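You operate a simulated robot arm through the tools that you are given. There is no shell and no other tool. Be economical: measure what you need, move in short steps, check, and stop when the job is done.

You run a simulated two-armed robot. Do the job below in one go: nothing can be reset, and whatever is moved stays where it is left.

TASK
Open the tester cover, take the white puck and leave it on the top of the tester cover and shut the cover again. Then fetch the red fuse and stand it on the shelf under the white table. Then open the tilting board. The order counts. Set down upright: red fuse.
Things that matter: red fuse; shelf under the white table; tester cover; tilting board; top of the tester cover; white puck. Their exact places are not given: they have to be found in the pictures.

The check looks at the end state, three seconds after you hand in, the way a careful person would. Anything else that was tipped, shoved, dropped, spilled or broken makes it a failure. Lids that push on must go on centred and level and be pressed home; caps that screw on are set level and turned clockwise until they are tight.

THE ROBOT
Two 7-joint arms with three-finger grippers on one trunk, on a base that drives. Base frame: it is fixed to the floor where the robot stands at the start and does not move with it; the origin is under the middle of the robot, x ahead of it, y to its left, z up; the surface under the hand at the start is at about z = 0.8. Lengths are in m, angles in rad, forces in N, time in s.
The left shoulder is at the start at [0.03, 0.124, 1.108], the right one opposite. With the tool pointing down near the work surface each hand reaches from about 0.1 to 0.76 m from the robot's upright axis, wherever it stands, measured 20 degrees to its own side. Places, roughly: red fuse [0, 1.5, 1]; shelf under the white table [0.1, 1.7, 0.4]; tester cover [0.6, -0.1, 1]; tilting board [-1.3, 1.1, 0.8]; top of the tester cover [0.6, -0.1, 1]; white puck [0, 1.5, 0.75]. Payload 2.2 kg a hand.
The TCP of each hand is the grasp point between the finger pads, 0.028 m short of the fingertips. In the tool frame z runs along the fingers and y along their closing line. The gripper opens to 0.102 m. The gripper's body begins 0.071 m behind the TCP.
Orientation is told as [roll, pitch, yaw] about the base's x, y, z axes, in that order, counted from this pose: with the fingers straight down and closing along the base's y, the tool's x points along the base's -x, its y along +y and its z along -z.

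THE INTERFACE
- The arms move only by the tool send_rows. It takes "left_rows", "right_rows" or both (then of equal length, played together; a hand with none holds still); each is a list of rows, each an object of numbers (a shift or turn left out is 0, a gripper value left out holds the last): "x", "y", "z": the shift along the base's x, y, z in m; "ax", "ay", "az": the turn, a rotation vector about the base's x, y, z in rad; "grip": the gripper command, from -1 (shut) to 1 (fully open), values between in proportion. In form: [{"x": .., "y": .., "z": .., "ax": .., "ay": .., "az": .., "grip": ..}, ...]. A call has 1 to 10 rows; each row shifts and turns the commanded pose from where the row before left it. Each row takes 0.2 s and may step no farther than 0.05 m and 0.15 rad from the row before; otherwise, or with a gripper value out of range, the whole call is refused. A pose out of reach is approached as far as the arm can. The call stops where the force on the tool passes 40 N (or 10 N more than at its start, if that is more) or the arm is blocked; 0.2 s more then pass. The fingers move at their own pace and stop on an object; they squeeze with about 31 N. The grip force told is the motor's: it shows also when the fingers shut on nothing. Time passes only in rows, and 0.2 s behind the last, so rows that do not move let the fingers close. The reply holds the time, the measured pose of the TCP, the force on the tool along the base axes, the opening and the grip force, in the units named above and with some noise, with the torque about the TCP (base axes, N m) and any sound that the robot's microphone picked up.
- Cameras (640 x 400 px; columns grow to the right, rows downward): "scene" is now at [0.0469, 0.0012, 1.8218]; the picture's right is [-0.01, -1.00, 0.00], its down [-0.78, 0.01, -0.63] and it looks along [0.63, -0.01, -0.78] (base axes); focal length 264 px, centre (320, 200). "left" rides on the left gripper at [0.072, 0.038, -0.086] in its tool frame; the picture's right is [-0.46, 0.89, 0.00], its down [-0.60, -0.32, -0.73] and it looks along [-0.65, -0.34, 0.68] (tool axes); focal length 256 px, centre (320, 200). "right" rides on the right gripper at [0.069, 0.044, -0.086] in its tool frame; the picture's right is [-0.53, 0.85, 0.00], its down [-0.58, -0.36, -0.73] and it looks along [-0.62, -0.39, 0.68] (tool axes); focal length 256 px, centre (320, 200).
- grab_frame(camera): a new picture of that camera. The clock stands still meanwhile.
- slide_trunk(by): slides the trunk up (or, below 0, down) by that many m; the arms and the scene camera ride with it, the base frame stays. It gives what a move gives, with no picture.
- base_move(legs): drives the robot by 1 to 6 legs, each [ahead, left, turn to the left] in m, m and rad, along the robot's own axes; the way and the turn of a leg run together, so that a leg with both is an arc; at most 1.5 m and 3.142 rad a leg. The arms and the cameras ride along, it lands a little off, and it stops where it bumps. It gives what a move gives.
- aim_head(pan, tilt): turns the head with the scene camera to pan (to the left, within 2.496 rad either way) and tilt (down, from -0.506 to 1.204), counted from straight ahead of the robot. It gives what a move gives.
- locate(camera, pixels): there is no depth. For up to 12 entries [column, row, z] of the newest picture of that camera ("zoom" is the newest enlarged one), the place [x, y] in the base frame at which the ray of that pixel passes the height z, good to about 0.002 m. The clock stands still meanwhile.
- enlarge(camera, box): a new picture of the part [left, top, right, bottom] of that camera's present view, enlarged. The clock stands still meanwhile.
- finish_job(): hands the job in; it is judged then, once.

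Keep the steps short. Do not move on a guess: measure, check each grasp and each placing, and mend mistakes. In all there are 110 turns and 108 pictures (those below and enlarged ones count). Leave the grippers open and the arms clear of the work at the hand-in unless told otherwise, and finish with a single line.

The tools are called after ">>>" as a command line: name --argument value ..., lists and objects as JSON in quotes. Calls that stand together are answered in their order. send_rows: Moves the arms, as the interface text tells. Its arguments: {"type":"object","properties":{"left_rows":{"type":"array","items":{"type":"object","properties":{"x":{"type":"number"},"y":{"type":"number"},"z":{"type":"number"},"ax":{"type":"number"},"ay":{"type":"number"},"az":{"type":"number"},"grip":{"type":"number"}}}},"right_rows":{"type":"array","items":{"type":"object","properties":{"x":{"type":"number"},"y":{"type":"number"},"z":{"type":"number"},"ax":{"type":"number"},"ay":{"type":"number"},"az":{"type":"number"},"grip":{"type":"number"}}}}},"required":[]} The other tools are called the same way: slide_trunk (by) slides the trunk up or down; base_move (legs) drives the base; aim_head (pan, tilt) turns the head that bears the scene camera; grab_frame (camera) takes a picture; locate (camera, pixels) gives the place at which the rays of pixels pass given heights; enlarge (camera, box) takes an enlarged picture of a part of a camera's view; finish_job () hands the job in.

At the start:

```text
clock: 0.0
left_tool_pos: [0.6096, 0.1518, 1.2559]
left_ee_rot: [0.001, 0.001, 0.001]
left_ft_force: [-0.1, -0.9, 0.6]
left_wrist_torque: [0.01, -0.06, -0.02]
left_gripper_width: 0.102
left_finger_force: 0.1
right_tool_pos: [0.4061, -0.2812, 1.2084]
right_ee_rot: [0.001, 0.001, 0.001]
right_ft_force: [0.3, 0.8, -0.1]
right_wrist_torque: [-0.02, 0.03, -0.01]
right_gripper_width: 0.102
right_finger_force: 0.1
trunk travel left (down, up): [-0.35, 0.19]
robot x, y, heading: [0.0003, 0.0033, 0.001]
head pan, tilt: [-0.014, 0.888]
```

scene: 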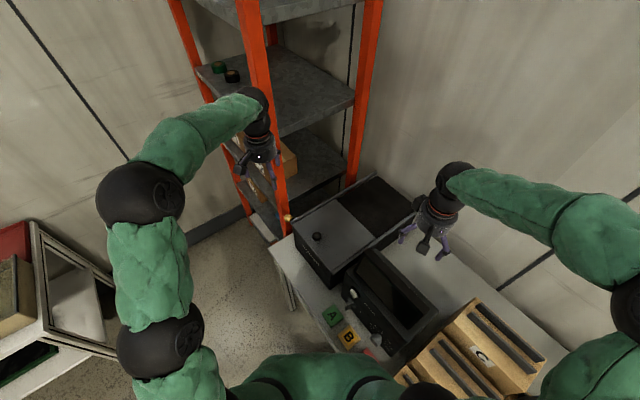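
right: 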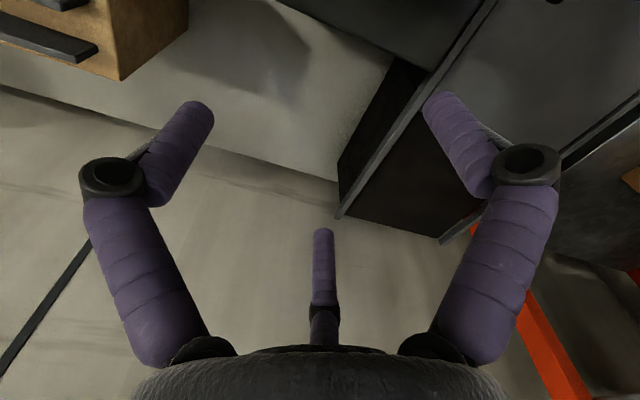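
left: 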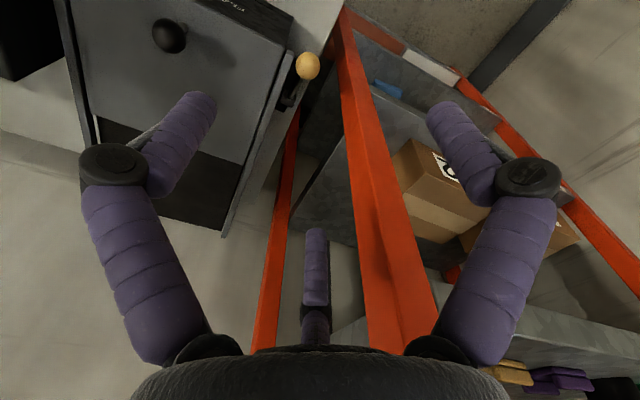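

I'll look closer at the tester in the scene camera, around columns 260-440, rows 170-370.

>>> enlarge --camera "scene" --box '[250, 160, 450, 285]'

>>> enlarge --camera "left" --box '[60, 0, 360, 190]'

>>> enlarge --camera "scene" --box '[300, 240, 560, 400]'

```text
3.20 times, centred on (350, 222) of scene
```

zoom: 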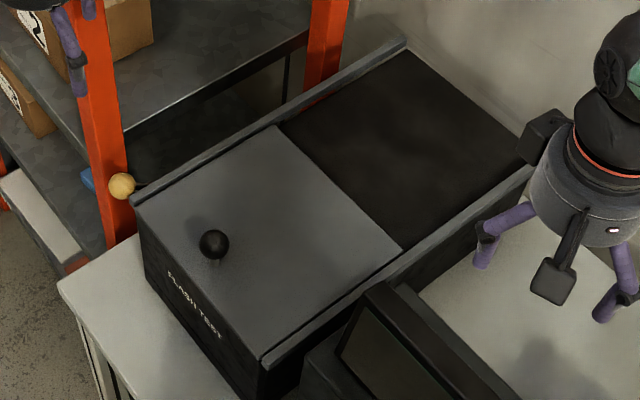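

```text
2.11 times, centred on (210, 95) of left
```

zoom: 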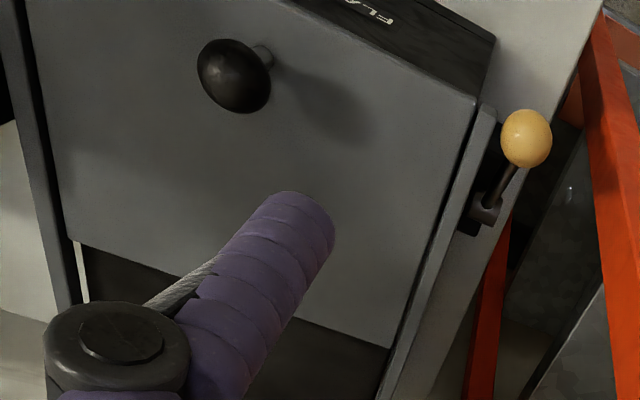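

```text
2.46 times, centred on (430, 320) of scene
```

zoom: 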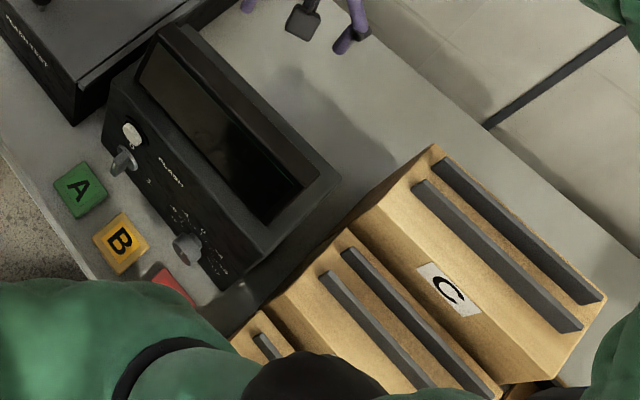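

The tester has a cover with a black knob between rails and a yellow-ball lever at its side. I'll triangulate knob and ball using both cameras.

>>> locate --camera "scene" --pixels '[[317, 236, 0.95], [317, 236, 1.0], [317, 236, 1.05], [288, 218, 0.95], [288, 218, 1.0], [292, 224, 1.0], [336, 200, 1.0], [375, 238, 1.0], [333, 273, 1.0], [375, 175, 1.0], [293, 247, 0.8], [293, 311, 0.8]]'

>>> locate --camera "left" --pixels '[[169, 35, 0.95], [169, 35, 1.0], [169, 35, 1.05], [307, 66, 0.95], [307, 66, 1.0], [286, 45, 1.0], [222, 236, 1.0], [98, 113, 1.0], [243, 163, 1.0]]'

>>> aim_head --pan 1.4 --tilt 0.6

>>> grab_frame --camera "scene"

```text
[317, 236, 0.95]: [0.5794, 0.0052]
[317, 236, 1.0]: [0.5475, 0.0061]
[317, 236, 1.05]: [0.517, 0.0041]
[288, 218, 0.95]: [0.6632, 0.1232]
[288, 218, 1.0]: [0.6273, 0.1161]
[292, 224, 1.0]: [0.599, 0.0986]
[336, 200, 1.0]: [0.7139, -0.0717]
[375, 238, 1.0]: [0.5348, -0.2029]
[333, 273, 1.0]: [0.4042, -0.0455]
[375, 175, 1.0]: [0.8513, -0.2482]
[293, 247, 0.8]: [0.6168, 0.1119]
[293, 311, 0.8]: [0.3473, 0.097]
```

```text
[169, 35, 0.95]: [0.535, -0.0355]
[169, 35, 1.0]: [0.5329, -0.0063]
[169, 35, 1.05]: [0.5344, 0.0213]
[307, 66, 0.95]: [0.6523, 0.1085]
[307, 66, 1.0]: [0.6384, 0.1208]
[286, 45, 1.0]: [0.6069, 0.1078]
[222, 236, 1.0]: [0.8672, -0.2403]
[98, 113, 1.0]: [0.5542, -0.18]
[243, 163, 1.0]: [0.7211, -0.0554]
```

```text
clock: 1.5
left_tool_pos: [0.6092, 0.1515, 1.2564]
left_ee_rot: [0.001, -0.001, 0.001]
left_ft_force: [0.1, -0.7, 0.4]
left_wrist_torque: [-0.02, 0.0, 0.0]
left_gripper_width: 0.102
left_finger_force: 0.1
right_tool_pos: [0.4069, -0.2816, 1.2071]
right_ee_rot: [0.0, 0.001, 0.0]
right_ft_force: [-0.1, 0.1, 0.4]
right_wrist_torque: [0.01, 0.01, 0.03]
right_gripper_width: 0.1021
right_finger_force: 0.0
trunk travel left (down, up): [-0.35, 0.19]
robot x, y, heading: [0.0005, 0.0015, 0.001]
head pan, tilt: [1.4, 0.6]
```

```text
101 pictures are left
```

scene: 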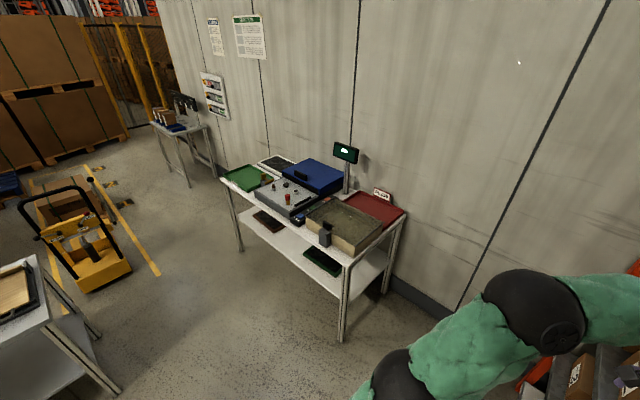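

Knob ≈ (0.534, 0.005, 1.02), ball ≈ (0.643, 0.117, 0.98). Now I zoom in on the white table.

>>> enlarge --camera "scene" --box '[210, 130, 420, 261]'

>>> enlarge --camera "scene" --box '[250, 145, 350, 208]'

>>> enlarge --camera "scene" --box '[0, 60, 220, 300]'

```text
3.05 times, centred on (315, 196) of scene
```

zoom: 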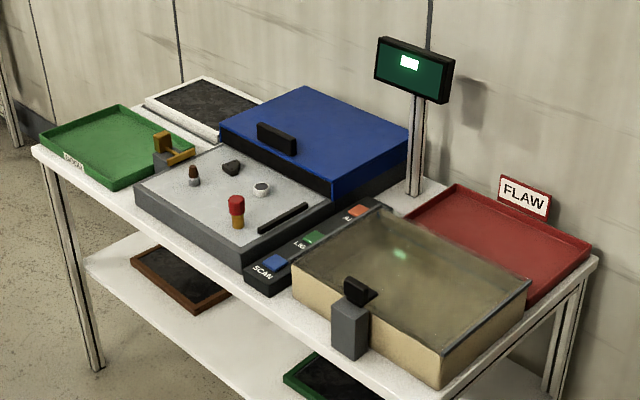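

```text
6.35 times, centred on (300, 176) of scene
```

zoom: 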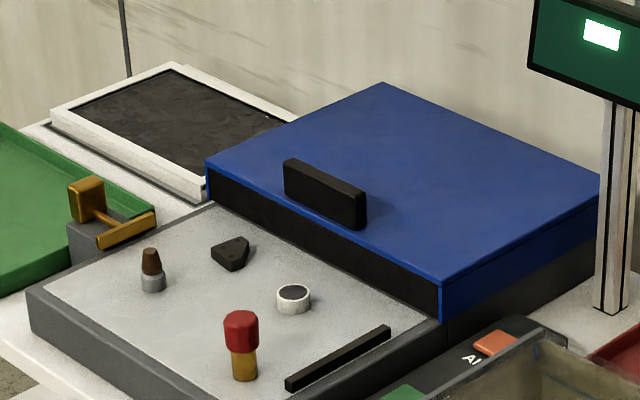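

```text
1.67 times, centred on (110, 180) of scene
```

zoom: 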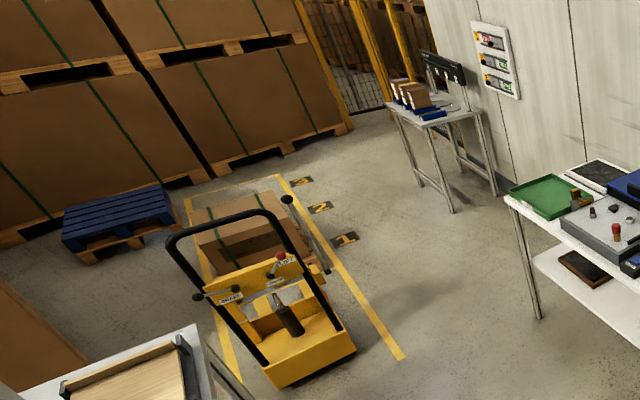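

White puck and red fuse are on the scanner bed. Now back to the tester: look with the head, and move the left hand back so that its camera sees the lever.

>>> send_rows --left_rows '[{"x": -0.045, "y": 0.016}, {"x": -0.045, "y": 0.016}, {"x": -0.04, "y": 0.016, "z": -0.03}, {"z": -0.04}, {"z": -0.03}]'

>>> grab_frame --camera "left"

>>> aim_head --pan -0.05 --tilt 0.85

>>> enlarge --camera "scene" --box '[260, 150, 420, 250]'

```text
refused: row 3 steps farther than a row can; nothing moved
```

```text
97 pictures are left
```

left: 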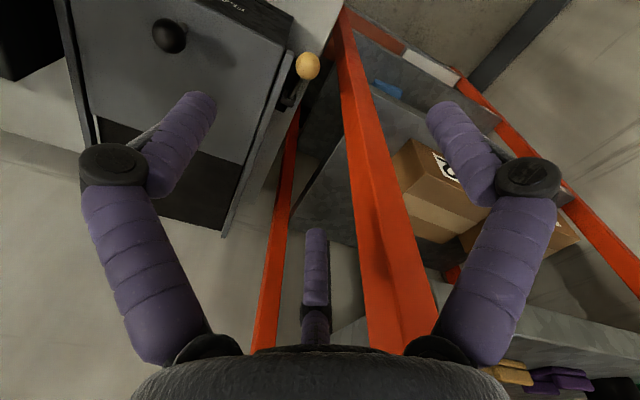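

```text
clock: 3.1
left_tool_pos: [0.6093, 0.1517, 1.2566]
left_ee_rot: [0.0, -0.001, 0.001]
left_ft_force: [0.2, 0.0, -0.1]
left_wrist_torque: [-0.01, -0.03, -0.01]
left_gripper_width: 0.102
left_finger_force: 0.2
right_tool_pos: [0.4062, -0.2808, 1.2062]
right_ee_rot: [-0.003, -0.001, -0.001]
right_ft_force: [0.3, -0.7, 0.5]
right_wrist_torque: [0.01, 0.03, -0.02]
right_gripper_width: 0.1023
right_finger_force: 0.0
trunk travel left (down, up): [-0.35, 0.19]
robot x, y, heading: [0.0017, 0.0018, -0.004]
head pan, tilt: [-0.051, 0.85]
```

```text
4.00 times, centred on (340, 200) of scene
```

zoom: 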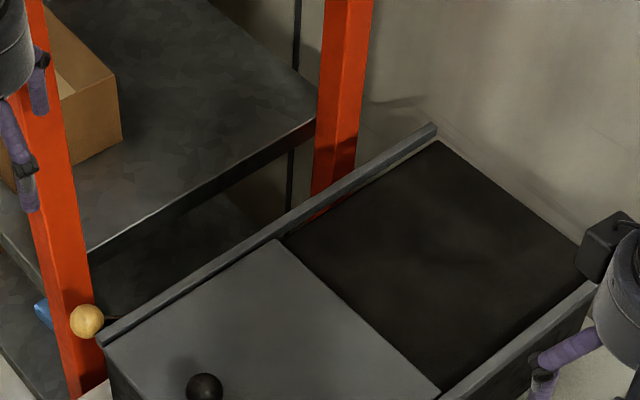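

The step was too long; I repeat it in shorter steps.

>>> send_rows --left_rows '[{"x": -0.045, "y": 0.016}, {"x": -0.045, "y": 0.016}, {"x": -0.04, "y": 0.016}, {"z": -0.04}, {"z": -0.04}, {"z": -0.02}]'

>>> grab_frame --camera "left"

```text
clock: 4.5
left_tool_pos: [0.4805, 0.1977, 1.1567]
left_ee_rot: [0.0, 0.0, -0.001]
left_ft_force: [0.1, -0.1, 0.5]
left_wrist_torque: [-0.03, -0.01, -0.02]
left_gripper_width: 0.1019
left_finger_force: 0.0
right_tool_pos: [0.4054, -0.2809, 1.2069]
right_ee_rot: [0.0, 0.0, 0.0]
right_ft_force: [0.0, 1.0, 0.3]
right_wrist_torque: [0.03, 0.04, 0.0]
right_gripper_width: 0.1018
right_finger_force: 0.1
trunk travel left (down, up): [-0.35, 0.19]
robot x, y, heading: [0.0017, -0.0033, -0.003]
head pan, tilt: [-0.051, 0.85]
```

```text
95 pictures are left
```

left: 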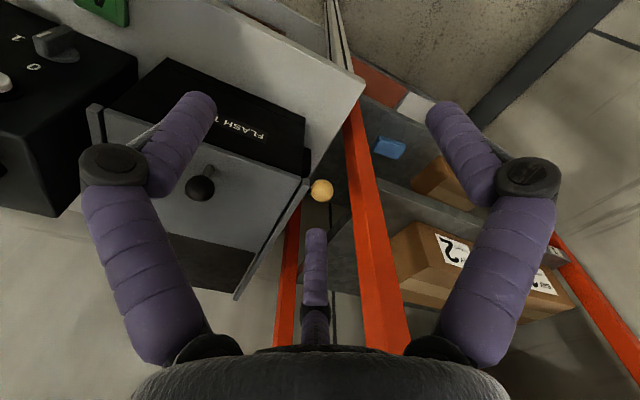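

>>> enlarge --camera "left" --box '[150, 110, 350, 235]'

>>> locate --camera "left" --pixels '[[200, 188, 1.01], [200, 188, 1.03], [322, 190, 0.97], [322, 190, 0.99], [306, 182, 0.97], [306, 182, 0.99], [235, 296, 0.97], [235, 296, 0.99]]'

```text
3.20 times, centred on (250, 172) of left
```

zoom: 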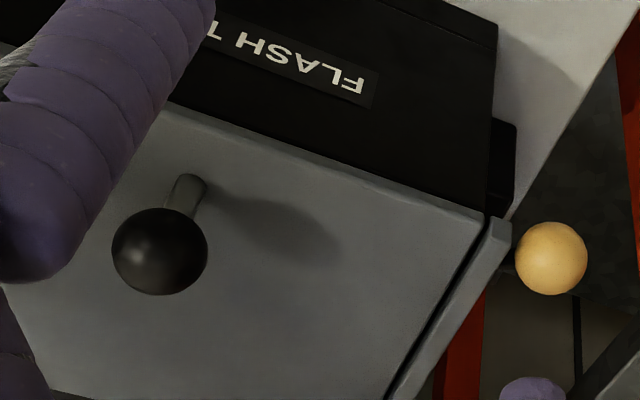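

```text
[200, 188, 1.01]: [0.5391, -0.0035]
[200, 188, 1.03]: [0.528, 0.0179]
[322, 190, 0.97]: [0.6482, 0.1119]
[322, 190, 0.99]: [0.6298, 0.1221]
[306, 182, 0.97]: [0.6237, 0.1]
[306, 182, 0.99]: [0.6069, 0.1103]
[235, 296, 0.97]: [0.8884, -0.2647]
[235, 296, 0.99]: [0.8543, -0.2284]
```

Knob ball centre ≈ (0.534, 0.006, 1.02). I pull the left hand aside and bring the right hand over the knob, yawed +0.63 so the fingers close along the rails.

>>> send_rows --left_rows '[{"y": 0.04, "z": 0.02}, {"y": 0.04, "z": 0.02}, {"y": 0.04, "z": 0.02}, {"y": 0.04, "z": 0.02}, {}, {}, {}]' --right_rows '[{"az": 0.126}, {"az": 0.126, "x": 0.02, "y": 0.04}, {"az": 0.126, "x": 0.02, "y": 0.045}, {"az": 0.126, "x": 0.02, "y": 0.045}, {"az": 0.124, "x": 0.02, "y": 0.045}, {"x": 0.02, "y": 0.045}, {"x": 0.02, "y": 0.045}]'

>>> grab_frame --camera "right"

```text
clock: 6.1
left_tool_pos: [0.4799, 0.3625, 1.2384]
left_ee_rot: [-0.003, 0.002, 0.001]
left_ft_force: [0.7, 0.0, 0.3]
left_wrist_torque: [-0.02, 0.02, 0.01]
left_gripper_width: 0.1019
left_finger_force: 0.1
right_tool_pos: [0.5312, -0.0157, 1.2071]
right_ee_rot: [0.0, 0.002, 0.628]
right_ft_force: [0.5, 0.6, 0.2]
right_wrist_torque: [-0.04, 0.03, -0.03]
right_gripper_width: 0.1017
right_finger_force: 0.1
trunk travel left (down, up): [-0.35, 0.19]
robot x, y, heading: [-0.0017, -0.0, 0.001]
head pan, tilt: [-0.051, 0.85]
```

```text
93 pictures are left
```

right: 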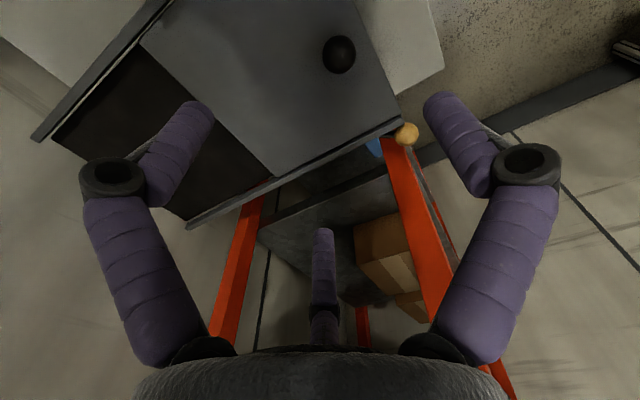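

>>> locate --camera "right" --pixels '[[339, 54, 1.0], [339, 54, 1.02], [339, 54, 1.04], [407, 133, 0.98], [403, 121, 0.98], [186, 226, 0.98], [273, 176, 0.98], [142, 38, 0.98]]'

>>> enlarge --camera "right" --box '[280, 10, 440, 110]'

```text
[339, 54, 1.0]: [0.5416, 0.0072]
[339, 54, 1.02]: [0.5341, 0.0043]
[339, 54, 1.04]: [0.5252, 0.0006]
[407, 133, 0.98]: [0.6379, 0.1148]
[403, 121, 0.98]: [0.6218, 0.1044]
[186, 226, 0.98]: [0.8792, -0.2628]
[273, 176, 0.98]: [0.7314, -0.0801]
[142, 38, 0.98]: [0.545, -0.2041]
```

```text
4.00 times, centred on (360, 60) of right
```

zoom: 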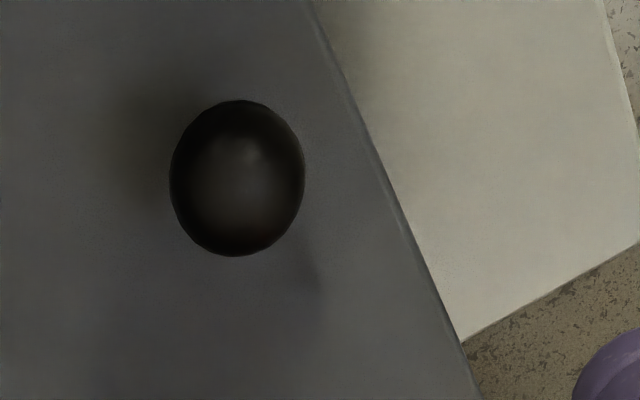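

Move over the knob and descend to z 1.02, then close.

>>> send_rows --right_rows '[{"x": 0.003, "y": 0.02}, {"z": -0.045}, {"z": -0.045}, {"z": -0.045}, {"z": -0.03}, {"z": -0.02}]'

>>> grab_frame --camera "right"

```text
clock: 7.5
left_tool_pos: [0.4795, 0.362, 1.2374]
left_ee_rot: [-0.002, 0.001, 0.0]
left_ft_force: [0.3, 0.2, -1.1]
left_wrist_torque: [0.01, 0.03, -0.03]
left_gripper_width: 0.1021
left_finger_force: 0.1
right_tool_pos: [0.5292, 0.006, 1.0179]
right_ee_rot: [0.001, 0.0, 0.629]
right_ft_force: [0.1, -0.2, 0.0]
right_wrist_torque: [0.0, 0.01, 0.04]
right_gripper_width: 0.1018
right_finger_force: 0.1
trunk travel left (down, up): [-0.35, 0.19]
robot x, y, heading: [0.0017, -0.0014, -0.007]
head pan, tilt: [-0.051, 0.85]
```

```text
91 pictures are left
```

right: 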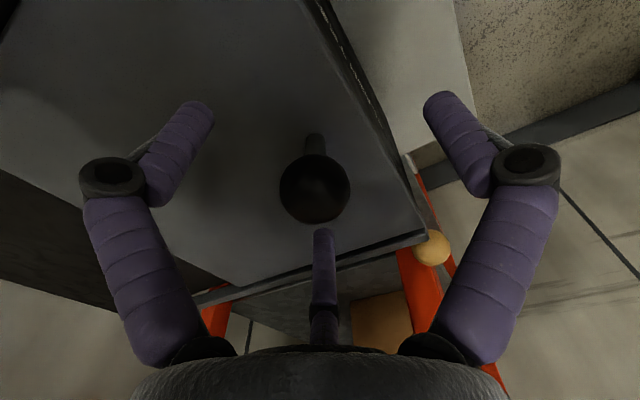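

The knob is between the fingers; no contact force. Close the gripper.

>>> send_rows --right_rows '[{"grip": -0.6}, {"grip": -1}, {}, {}]'

>>> send_rows --right_rows '[{"x": 0.0057, "y": -0.0082}, {"x": 0.0057, "y": -0.0082}, {"x": 0.0057, "y": -0.0082}]'

>>> grab_frame --camera "right"

```text
clock: 8.5
left_tool_pos: [0.4805, 0.363, 1.2372]
left_ee_rot: [-0.001, 0.001, -0.001]
left_ft_force: [-0.1, -0.3, -0.3]
left_wrist_torque: [-0.01, -0.03, -0.01]
left_gripper_width: 0.1022
left_finger_force: 0.1
right_tool_pos: [0.5333, 0.0053, 1.0201]
right_ee_rot: [0.0, -0.006, 0.626]
right_ft_force: [17.5, -0.6, 4.5]
right_wrist_torque: [0.0, -0.47, 0.09]
right_gripper_width: 0.0346
right_finger_force: 31.1
trunk travel left (down, up): [-0.35, 0.19]
robot x, y, heading: [0.0022, 0.0001, 0.001]
head pan, tilt: [-0.051, 0.85]
```

```text
clock: 9.3
left_tool_pos: [0.4809, 0.3628, 1.2367]
left_ee_rot: [-0.002, 0.003, 0.0]
left_ft_force: [-0.4, 0.3, -0.3]
left_wrist_torque: [0.03, -0.01, 0.02]
left_gripper_width: 0.1019
left_finger_force: 0.2
right_tool_pos: [0.5494, -0.0181, 1.0193]
right_ee_rot: [0.001, -0.002, 0.63]
right_ft_force: [21.8, 15.9, 1.1]
right_wrist_torque: [0.33, 0.22, 0.1]
right_gripper_width: 0.0325
right_finger_force: 44.9
trunk travel left (down, up): [-0.35, 0.19]
robot x, y, heading: [-0.0031, -0.0014, 0.002]
head pan, tilt: [-0.051, 0.85]
```

```text
90 pictures are left
```

right: 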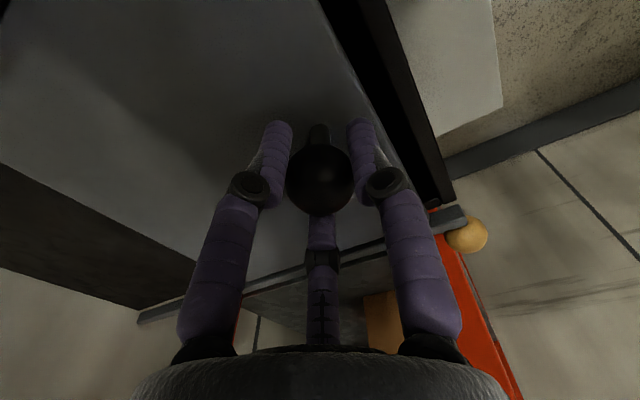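

The cover slides freely (2.3 cm so far). There is a sideways load of ~25 N; I shift 4 mm sideways to relieve it and continue along the rail.

>>> send_rows --right_rows '[{"x": 0.0035, "y": 0.0025}, {"x": 0.0115, "y": -0.0164}, {"x": 0.0115, "y": -0.0164}, {"x": 0.0115, "y": -0.0164}]'

```text
clock: 10.3
left_tool_pos: [0.4812, 0.3629, 1.2364]
left_ee_rot: [-0.002, 0.003, 0.0]
left_ft_force: [0.1, -0.1, 0.2]
left_wrist_torque: [-0.01, -0.03, -0.02]
left_gripper_width: 0.102
left_finger_force: 0.1
right_tool_pos: [0.5859, -0.0672, 1.0196]
right_ee_rot: [0.0, 0.0, 0.628]
right_ft_force: [19.9, 12.8, -2.5]
right_wrist_torque: [-0.47, 0.34, -0.03]
right_gripper_width: 0.0324
right_finger_force: 45.3
trunk travel left (down, up): [-0.35, 0.19]
robot x, y, heading: [0.0005, 0.002, 0.001]
head pan, tilt: [-0.051, 0.85]
```

>>> send_rows --right_rows '[{"x": 0.006, "y": 0.0045}, {"x": 0.012, "y": -0.016}, {"x": 0.012, "y": -0.016}, {"x": 0.012, "y": -0.016}, {"x": 0.012, "y": -0.016}]'

>>> grab_frame --camera "scene"

```text
clock: 11.5
left_tool_pos: [0.4773, 0.3573, 1.2396]
left_ee_rot: [0.003, -0.003, -0.003]
left_ft_force: [0.2, -0.4, 0.1]
left_wrist_torque: [0.02, 0.02, 0.01]
left_gripper_width: 0.1022
left_finger_force: 0.1
right_tool_pos: [0.6326, -0.1296, 1.0207]
right_ee_rot: [0.005, 0.009, 0.63]
right_ft_force: [-26.1, -23.0, -19.2]
right_wrist_torque: [-0.11, -0.55, 0.02]
right_gripper_width: 0.0325
right_finger_force: 45.3
trunk travel left (down, up): [-0.35, 0.19]
robot x, y, heading: [0.0043, -0.0016, 0.002]
head pan, tilt: [-0.051, 0.85]
```

```text
89 pictures are left
```

scene: 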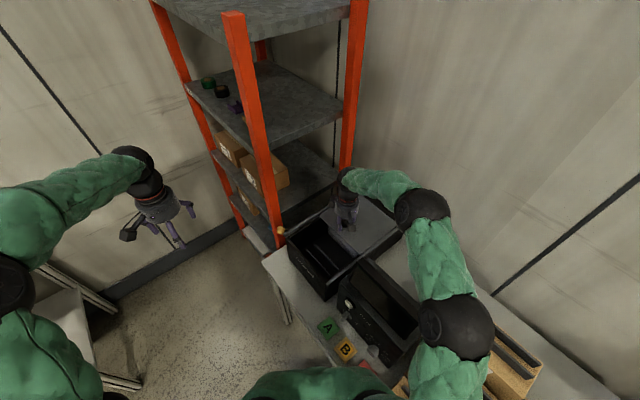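

Cover is well open (16.8 cm). I continue in small steps toward the end stop, backing off the sideways load.

>>> send_rows --right_rows '[{"x": -0.004, "y": -0.003, "z": -0.002}, {"x": 0.009, "y": -0.012}, {"x": 0.009, "y": -0.012}, {"x": 0.006, "y": -0.008}]'

>>> enlarge --camera "scene" --box '[260, 180, 420, 280]'

```text
clock: 12.5
left_tool_pos: [0.4791, 0.3588, 1.2384]
left_ee_rot: [0.001, 0.002, 0.001]
left_ft_force: [-0.8, 0.4, 0.2]
left_wrist_torque: [-0.03, 0.03, -0.06]
left_gripper_width: 0.102
left_finger_force: 0.1
right_tool_pos: [0.6555, -0.162, 1.02]
right_ee_rot: [0.004, 0.0, 0.629]
right_ft_force: [-10.4, -8.1, -19.1]
right_wrist_torque: [-0.14, 0.39, 0.12]
right_gripper_width: 0.0324
right_finger_force: 45.4
trunk travel left (down, up): [-0.35, 0.19]
robot x, y, heading: [-0.0, 0.0018, 0.001]
head pan, tilt: [-0.051, 0.85]
```

```text
4.00 times, centred on (340, 230) of scene
```

zoom: 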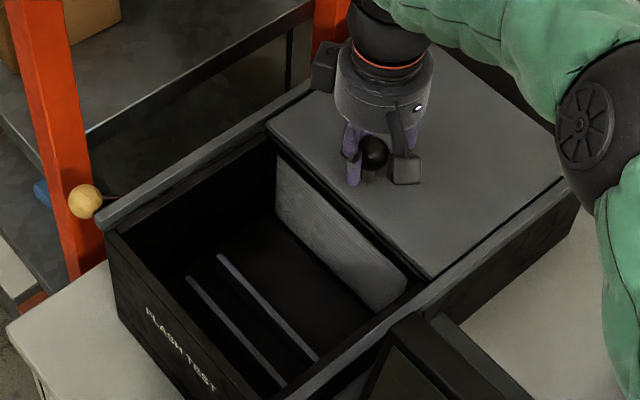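

Open about 20.6 cm; check for the end stop.

>>> send_rows --right_rows '[{"x": 0.0058, "y": -0.008}, {"x": 0.0058, "y": -0.008}]'

```text
clock: 13.1
left_tool_pos: [0.4751, 0.363, 1.2401]
left_ee_rot: [0.0, -0.002, -0.001]
left_ft_force: [1.1, -0.8, 1.2]
left_wrist_torque: [0.08, 0.06, 0.0]
left_gripper_width: 0.1021
left_finger_force: 0.0
right_tool_pos: [0.6584, -0.1666, 1.0203]
right_ee_rot: [0.016, 0.009, 0.636]
right_ft_force: [-12.8, 8.5, 14.1]
right_wrist_torque: [-0.5, 0.79, -0.08]
right_gripper_width: 0.0325
right_finger_force: 44.8
trunk travel left (down, up): [-0.35, 0.19]
robot x, y, heading: [0.0013, 0.0001, 0.002]
head pan, tilt: [-0.051, 0.85]
stopped in row 2 (right hand): the force on the tool passed its limit at 44 N (the readings are from after the stop); the commanded pose is now the measured one
```

End stop reached: cover open. Release, lift and retract the right hand.

>>> send_rows --right_rows '[{"grip": 1}, {}, {}, {"z": 0.03}, {"z": 0.05}, {"z": 0.05}, {"z": 0.05}, {"z": 0.03}]'

>>> send_rows --right_rows '[{"x": -0.04, "y": -0.02, "az": -0.126}, {"x": -0.04, "y": -0.02, "az": -0.126}, {"x": -0.04, "y": -0.02, "az": -0.126}, {"x": -0.04, "y": -0.02, "az": -0.126}, {"x": -0.04, "y": -0.02, "az": -0.124}, {"x": -0.04, "y": -0.02}, {"x": -0.03}]'

>>> grab_frame --camera "scene"

>>> locate --camera "scene" --pixels '[[320, 200, 0.98]]'

```text
clock: 14.9
left_tool_pos: [0.477, 0.3627, 1.2385]
left_ee_rot: [0.0, 0.0, 0.002]
left_ft_force: [0.9, -0.2, -0.2]
left_wrist_torque: [0.0, 0.02, 0.01]
left_gripper_width: 0.1022
left_finger_force: 0.0
right_tool_pos: [0.6604, -0.1668, 1.2277]
right_ee_rot: [0.015, 0.009, 0.634]
right_ft_force: [-0.6, -0.4, 0.3]
right_wrist_torque: [-0.02, -0.01, 0.0]
right_gripper_width: 0.1019
right_finger_force: 0.1
trunk travel left (down, up): [-0.35, 0.19]
robot x, y, heading: [0.0006, -0.0003, -0.003]
head pan, tilt: [-0.051, 0.85]
```

```text
clock: 16.5
left_tool_pos: [0.4775, 0.3633, 1.2393]
left_ee_rot: [0.0, 0.0, 0.003]
left_ft_force: [-1.1, 0.3, -1.1]
left_wrist_torque: [-0.02, 0.02, 0.0]
left_gripper_width: 0.102
left_finger_force: 0.1
right_tool_pos: [0.3927, -0.2888, 1.2282]
right_ee_rot: [0.013, 0.007, 0.009]
right_ft_force: [-0.2, 0.8, 0.6]
right_wrist_torque: [-0.01, 0.02, -0.01]
right_gripper_width: 0.102
right_finger_force: 0.1
trunk travel left (down, up): [-0.35, 0.19]
robot x, y, heading: [0.0, -0.0009, 0.004]
head pan, tilt: [-0.051, 0.85]
```

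```text
87 pictures are left
```

scene: 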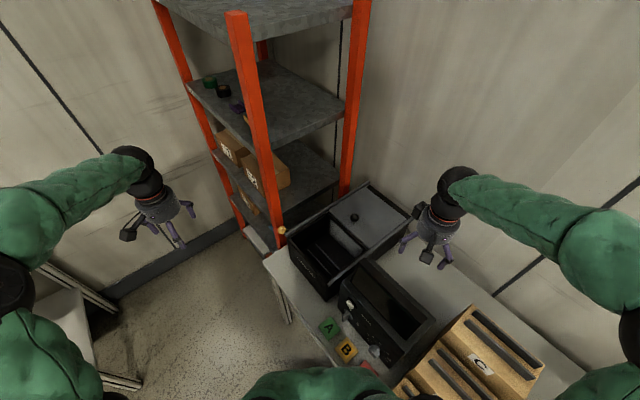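

```text
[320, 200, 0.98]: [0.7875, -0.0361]
```

Cover stays open. Now tuck the arms for driving, and look at the white table again to measure it.

>>> send_rows --left_rows '[{"x": -0.045}, {"x": -0.045, "y": -0.01}, {"x": -0.045, "y": -0.02}, {"x": -0.03, "y": -0.03}, {"y": -0.03}]' --right_rows '[{"x": -0.03}, {"x": -0.03}, {"x": -0.03}, {"y": 0.02}, {"y": 0.02}]'

>>> aim_head --pan 1.4 --tilt 0.75

>>> grab_frame --camera "scene"

```text
clock: 17.7
left_tool_pos: [0.314, 0.2724, 1.2397]
left_ee_rot: [-0.001, 0.002, 0.0]
left_ft_force: [-0.2, -0.4, 0.2]
left_wrist_torque: [-0.04, 0.03, -0.01]
left_gripper_width: 0.102
left_finger_force: 0.0
right_tool_pos: [0.3014, -0.2478, 1.2276]
right_ee_rot: [0.012, 0.009, 0.005]
right_ft_force: [0.3, 0.4, -0.3]
right_wrist_torque: [0.02, 0.0, -0.01]
right_gripper_width: 0.1018
right_finger_force: 0.0
trunk travel left (down, up): [-0.35, 0.19]
robot x, y, heading: [0.0057, 0.0002, 0.001]
head pan, tilt: [-0.051, 0.85]
```

```text
clock: 19.3
left_tool_pos: [0.3144, 0.2733, 1.2407]
left_ee_rot: [0.0, 0.0, 0.001]
left_ft_force: [-0.3, -1.1, 0.3]
left_wrist_torque: [-0.01, -0.01, -0.01]
left_gripper_width: 0.1018
left_finger_force: 0.0
right_tool_pos: [0.3012, -0.2467, 1.2276]
right_ee_rot: [0.012, 0.008, 0.007]
right_ft_force: [-0.5, 0.2, -0.3]
right_wrist_torque: [-0.01, 0.01, 0.01]
right_gripper_width: 0.1019
right_finger_force: 0.2
trunk travel left (down, up): [-0.35, 0.19]
robot x, y, heading: [-0.0008, 0.0031, 0.0]
head pan, tilt: [1.4, 0.75]
```

```text
86 pictures are left
```

scene: 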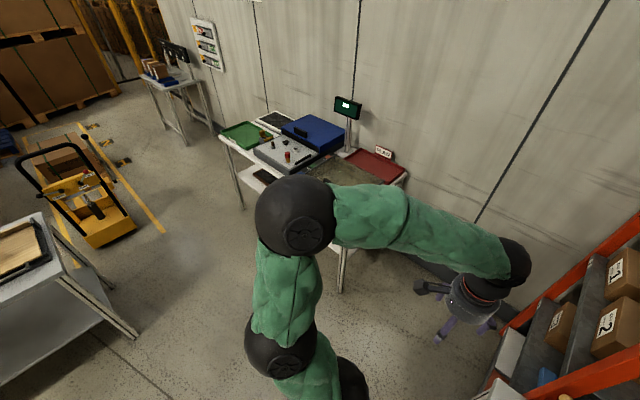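

>>> locate --camera "scene" --pixels '[[340, 290, 0.0], [243, 208, 0.0], [220, 138, 0.75], [287, 157, 0.8], [296, 147, 0.8], [407, 175, 0.75], [138, 336, 0.0], [52, 235, 0.75], [265, 178, 0.4]]'

>>> enlarge --camera "scene" --box '[0, 190, 160, 400]'

```text
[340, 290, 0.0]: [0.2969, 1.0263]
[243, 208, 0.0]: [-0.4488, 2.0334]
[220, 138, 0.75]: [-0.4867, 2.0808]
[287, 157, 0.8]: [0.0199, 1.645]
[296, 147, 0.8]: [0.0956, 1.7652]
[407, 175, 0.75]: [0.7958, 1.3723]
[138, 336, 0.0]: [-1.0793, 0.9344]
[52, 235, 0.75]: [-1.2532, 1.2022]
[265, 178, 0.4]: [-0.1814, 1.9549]
```

```text
1.90 times, centred on (80, 295) of scene
```

zoom: 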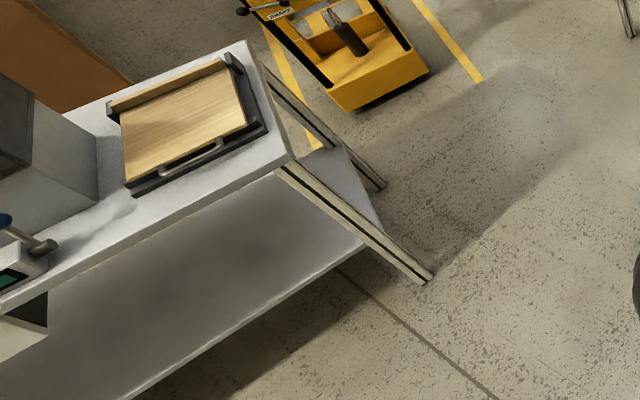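

I check the trolley's position so that the drive is clear.

>>> locate --camera "scene" --pixels '[[136, 229, 0.0], [100, 248, 0.0], [120, 165, 0.0], [7, 270, 0.75], [140, 330, 0.0]]'

>>> base_move --legs '[[0, 0, 0.636], [0.2, 0.72, 0], [0.2, 0.75, 0]]'

>>> aim_head --pan -0.2 --tilt 0.9

>>> grab_frame --camera "scene"

```text
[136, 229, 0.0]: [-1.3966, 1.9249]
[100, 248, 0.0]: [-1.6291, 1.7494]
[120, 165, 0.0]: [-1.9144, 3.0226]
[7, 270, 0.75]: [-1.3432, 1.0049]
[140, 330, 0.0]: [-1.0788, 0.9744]
```

```text
clock: 29.0
left_tool_pos: [-0.4469, 1.8506, 1.2401]
left_ee_rot: [0.001, 0.001, 0.61]
left_ft_force: [0.0, -0.4, 0.4]
left_wrist_torque: [-0.03, -0.03, 0.01]
left_gripper_width: 0.1019
left_finger_force: 0.0
right_tool_pos: [-0.1602, 1.4162, 1.2282]
right_ee_rot: [0.012, 0.009, 0.616]
right_ft_force: [-0.8, -0.1, -0.3]
right_wrist_torque: [-0.02, 0.03, 0.01]
right_gripper_width: 0.102
right_finger_force: 0.0
trunk travel left (down, up): [-0.35, 0.19]
robot x, y, heading: [-0.5487, 1.4477, 0.606]
head pan, tilt: [1.4, 0.75]
```

```text
clock: 30.6
left_tool_pos: [-0.447, 1.8507, 1.2398]
left_ee_rot: [-0.001, -0.001, 0.612]
left_ft_force: [0.3, 0.4, 0.1]
left_wrist_torque: [0.0, 0.02, 0.0]
left_gripper_width: 0.102
left_finger_force: 0.1
right_tool_pos: [-0.159, 1.4166, 1.227]
right_ee_rot: [0.012, 0.008, 0.616]
right_ft_force: [0.1, -0.5, 0.2]
right_wrist_torque: [-0.02, 0.02, -0.02]
right_gripper_width: 0.1019
right_finger_force: 0.1
trunk travel left (down, up): [-0.35, 0.19]
robot x, y, heading: [-0.5494, 1.4471, 0.61]
head pan, tilt: [-0.201, 0.901]
```

```text
84 pictures are left
```

scene: 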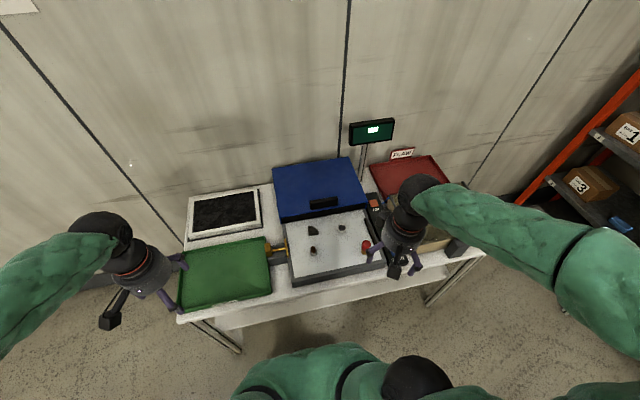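

Puck at about (341,228). I take the right camera's view too for triangulation.

>>> grab_frame --camera "right"

>>> enlarge --camera "scene" --box '[270, 190, 430, 290]'

>>> locate --camera "scene" --pixels '[[341, 228, 0.8], [341, 228, 0.85], [341, 228, 0.9], [366, 247, 0.85], [366, 247, 0.9]]'

```text
83 pictures are left
```

right: 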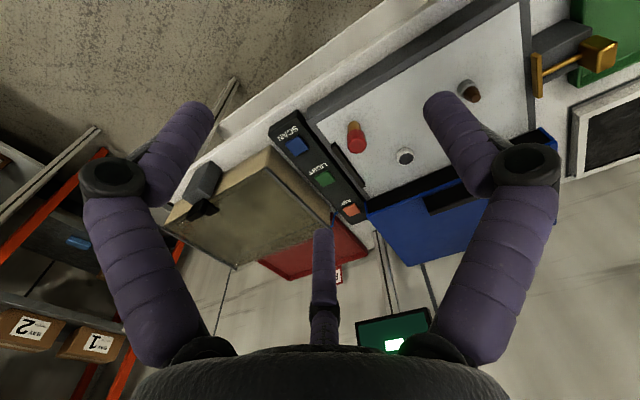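

```text
4.00 times, centred on (350, 240) of scene
```

zoom: 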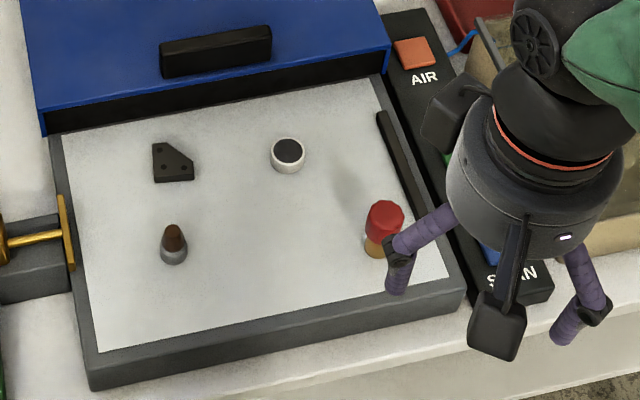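

```text
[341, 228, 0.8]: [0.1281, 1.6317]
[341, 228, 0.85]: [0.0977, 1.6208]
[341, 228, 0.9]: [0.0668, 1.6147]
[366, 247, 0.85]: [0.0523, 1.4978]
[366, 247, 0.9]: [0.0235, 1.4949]
```

>>> locate --camera "right" --pixels '[[405, 156, 0.8], [405, 156, 0.85], [405, 156, 0.9], [357, 137, 0.85], [357, 137, 0.9], [357, 137, 0.95]]'

>>> enlarge --camera "right" --box '[320, 90, 480, 190]'

>>> locate --camera "zoom" --pixels '[[320, 200, 0.85]]'

```text
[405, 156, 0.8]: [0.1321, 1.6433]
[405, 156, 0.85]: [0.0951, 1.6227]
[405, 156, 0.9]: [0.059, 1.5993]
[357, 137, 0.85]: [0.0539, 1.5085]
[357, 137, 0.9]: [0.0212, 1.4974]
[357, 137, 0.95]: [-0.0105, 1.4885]
```

```text
4.00 times, centred on (400, 140) of right
```

zoom: 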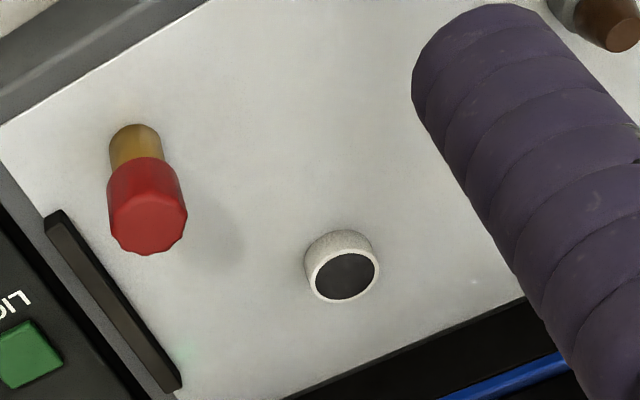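

```text
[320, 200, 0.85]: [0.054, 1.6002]
```

Puck ≈ (0.096, 1.622, 0.85); fuse top ≈ (0.022, 1.497, 0.90). Move the right hand above the puck.

>>> send_rows --right_rows '[{"x": 0.032, "y": 0.0257}, {"x": 0.032, "y": 0.0257}, {"x": 0.032, "y": 0.0257}, {"x": 0.032, "y": 0.0257}, {"x": 0.032, "y": 0.0257}, {"x": 0.032, "y": 0.0257}, {"x": 0.032, "y": 0.0257}, {"x": 0.031, "y": 0.0255}, {"z": -0.05, "grip": 0.3}, {"z": -0.05}]'

>>> grab_frame --camera "right"

```text
clock: 32.8
left_tool_pos: [-0.4452, 1.8522, 1.2399]
left_ee_rot: [0.001, 0.0, 0.61]
left_ft_force: [0.4, 1.3, -0.4]
left_wrist_torque: [-0.04, 0.01, -0.01]
left_gripper_width: 0.1018
left_finger_force: 0.0
right_tool_pos: [0.0947, 1.6244, 1.1288]
right_ee_rot: [0.012, 0.008, 0.616]
right_ft_force: [-0.1, -0.2, 1.2]
right_wrist_torque: [-0.05, 0.01, 0.03]
right_gripper_width: 0.0665
right_finger_force: 0.0
trunk travel left (down, up): [-0.35, 0.19]
robot x, y, heading: [-0.5477, 1.4455, 0.61]
head pan, tilt: [-0.201, 0.901]
```

```text
80 pictures are left
```

right: 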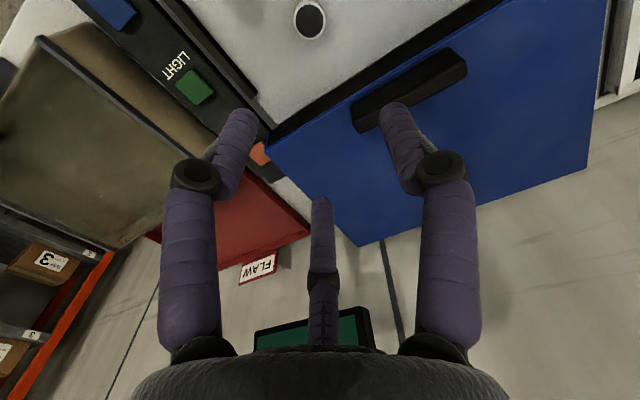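

>>> locate --camera "right" --pixels '[[309, 20, 0.84], [309, 20, 0.86], [320, 205, 0.85]]'

>>> send_rows --right_rows '[{"z": -0.05}, {"z": -0.05}, {"z": -0.05}]'

>>> grab_frame --camera "right"

>>> enlarge --camera "scene" --box '[270, 180, 430, 280]'

```text
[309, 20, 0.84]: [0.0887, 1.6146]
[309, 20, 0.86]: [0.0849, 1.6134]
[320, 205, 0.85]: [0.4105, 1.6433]
```

```text
clock: 33.6
left_tool_pos: [-0.4453, 1.8503, 1.2402]
left_ee_rot: [0.0, 0.001, 0.611]
left_ft_force: [1.7, 0.9, -0.5]
left_wrist_torque: [-0.02, 0.03, -0.02]
left_gripper_width: 0.1019
left_finger_force: 0.1
right_tool_pos: [0.0966, 1.6207, 0.9767]
right_ee_rot: [0.013, 0.008, 0.614]
right_ft_force: [0.4, -0.3, -0.2]
right_wrist_torque: [0.03, 0.0, 0.01]
right_gripper_width: 0.0662
right_finger_force: 0.0
trunk travel left (down, up): [-0.35, 0.19]
robot x, y, heading: [-0.5497, 1.4449, 0.613]
head pan, tilt: [-0.201, 0.901]
```

```text
79 pictures are left
```

right: 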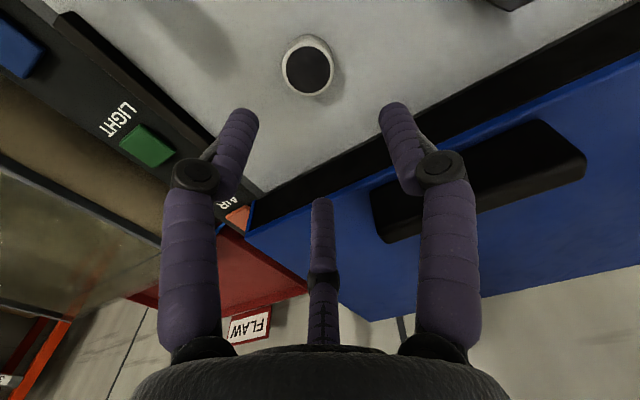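

```text
4.00 times, centred on (350, 230) of scene
```

zoom: 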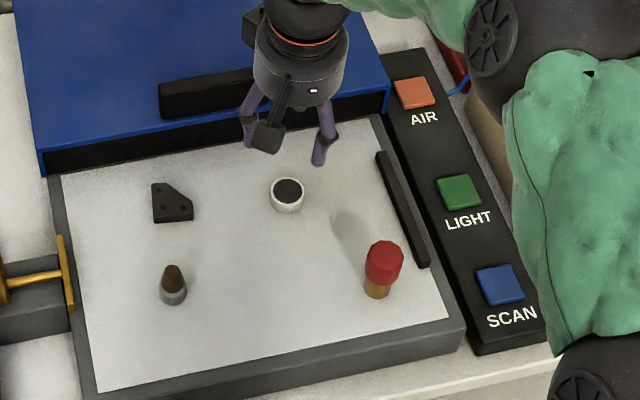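

>>> locate --camera "right" --pixels '[[308, 67, 0.835], [308, 67, 0.855], [308, 67, 0.87]]'

>>> locate --camera "zoom" --pixels '[[289, 190, 0.835], [289, 190, 0.855], [289, 190, 0.87]]'

```text
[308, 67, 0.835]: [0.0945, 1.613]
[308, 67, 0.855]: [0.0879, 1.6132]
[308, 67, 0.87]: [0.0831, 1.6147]
```

```text
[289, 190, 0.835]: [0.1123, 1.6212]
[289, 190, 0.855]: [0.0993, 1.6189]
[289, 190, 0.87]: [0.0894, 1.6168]
```

Puck top centre ≈ (0.089, 1.615, ~0.862). Correct by (-7, -6) mm and descend to z≈0.885.

>>> send_rows --right_rows '[{"x": -0.0075, "y": -0.006, "z": -0.03}, {"z": -0.04}, {"z": -0.02}, {}]'

>>> grab_frame --camera "right"

>>> enlarge --camera "scene" --box '[290, 190, 390, 250]'

```text
clock: 34.6
left_tool_pos: [-0.4468, 1.8498, 1.2404]
left_ee_rot: [0.001, 0.0, 0.611]
left_ft_force: [-0.3, -0.5, 0.1]
left_wrist_torque: [0.0, -0.01, 0.01]
left_gripper_width: 0.1022
left_finger_force: 0.0
right_tool_pos: [0.0923, 1.6143, 0.8852]
right_ee_rot: [0.011, 0.006, 0.615]
right_ft_force: [-0.5, -0.7, 6.3]
right_wrist_torque: [0.02, -0.27, 0.0]
right_gripper_width: 0.0677
right_finger_force: 1.4
trunk travel left (down, up): [-0.35, 0.19]
robot x, y, heading: [-0.5483, 1.4402, 0.609]
head pan, tilt: [-0.201, 0.901]
```

```text
77 pictures are left
```

right: 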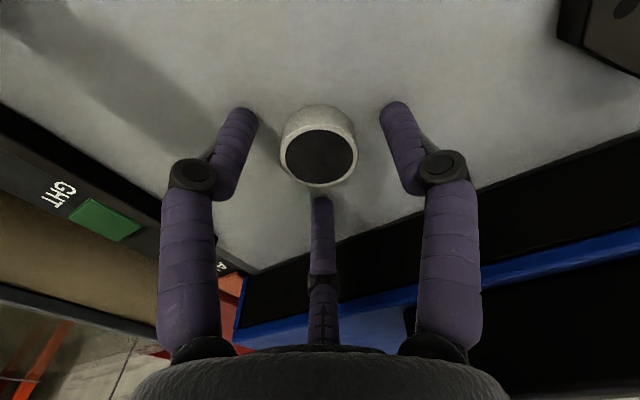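

```text
6.40 times, centred on (340, 220) of scene
```

zoom: 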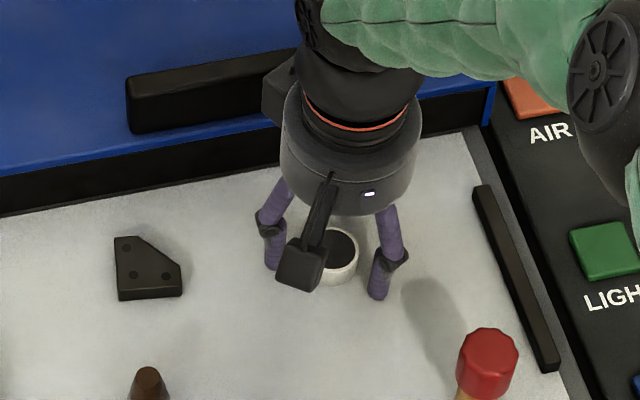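

The fingers seem to be touching the bed (6 N). I check puck position at this height.

>>> locate --camera "right" --pixels '[[320, 158, 0.875], [320, 158, 0.885], [318, 118, 0.86], [320, 185, 0.885]]'

>>> locate --camera "zoom" --pixels '[[342, 248, 0.875], [342, 248, 0.885], [378, 296, 0.857], [273, 265, 0.857]]'

```text
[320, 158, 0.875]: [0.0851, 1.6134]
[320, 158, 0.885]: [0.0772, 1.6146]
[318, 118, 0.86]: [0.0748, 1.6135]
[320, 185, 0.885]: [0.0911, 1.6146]
```

```text
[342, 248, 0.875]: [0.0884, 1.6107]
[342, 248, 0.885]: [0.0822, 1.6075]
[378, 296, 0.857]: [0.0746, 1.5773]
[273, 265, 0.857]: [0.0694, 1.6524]
```

Raise 3 mm, shift (-6,-2) mm, and close.

>>> send_rows --right_rows '[{"z": 0.003}, {"x": -0.006, "y": -0.002}, {"grip": -0.3}, {"grip": -1}, {}, {}]'

>>> grab_frame --camera "right"

```text
clock: 36.0
left_tool_pos: [-0.4471, 1.8509, 1.2394]
left_ee_rot: [0.0, 0.0, 0.611]
left_ft_force: [0.0, 0.2, 0.5]
left_wrist_torque: [-0.01, -0.01, -0.01]
left_gripper_width: 0.1024
left_finger_force: 0.1
right_tool_pos: [0.0828, 1.6129, 0.8882]
right_ee_rot: [0.012, 0.008, 0.615]
right_ft_force: [0.4, 0.2, 0.4]
right_wrist_torque: [-0.02, 0.03, -0.02]
right_gripper_width: 0.0339
right_finger_force: 30.9
trunk travel left (down, up): [-0.35, 0.19]
robot x, y, heading: [-0.549, 1.4459, 0.613]
head pan, tilt: [-0.201, 0.901]
```

```text
75 pictures are left
```

right: 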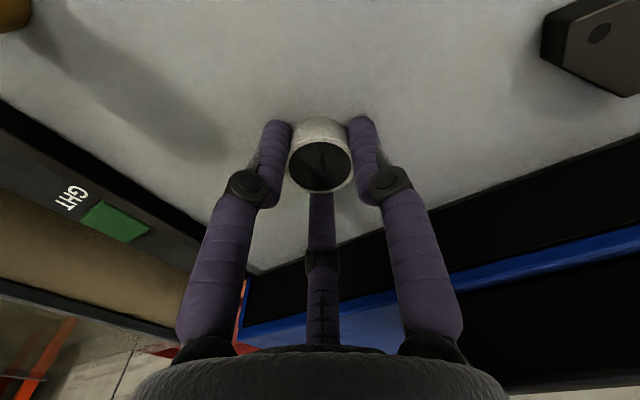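

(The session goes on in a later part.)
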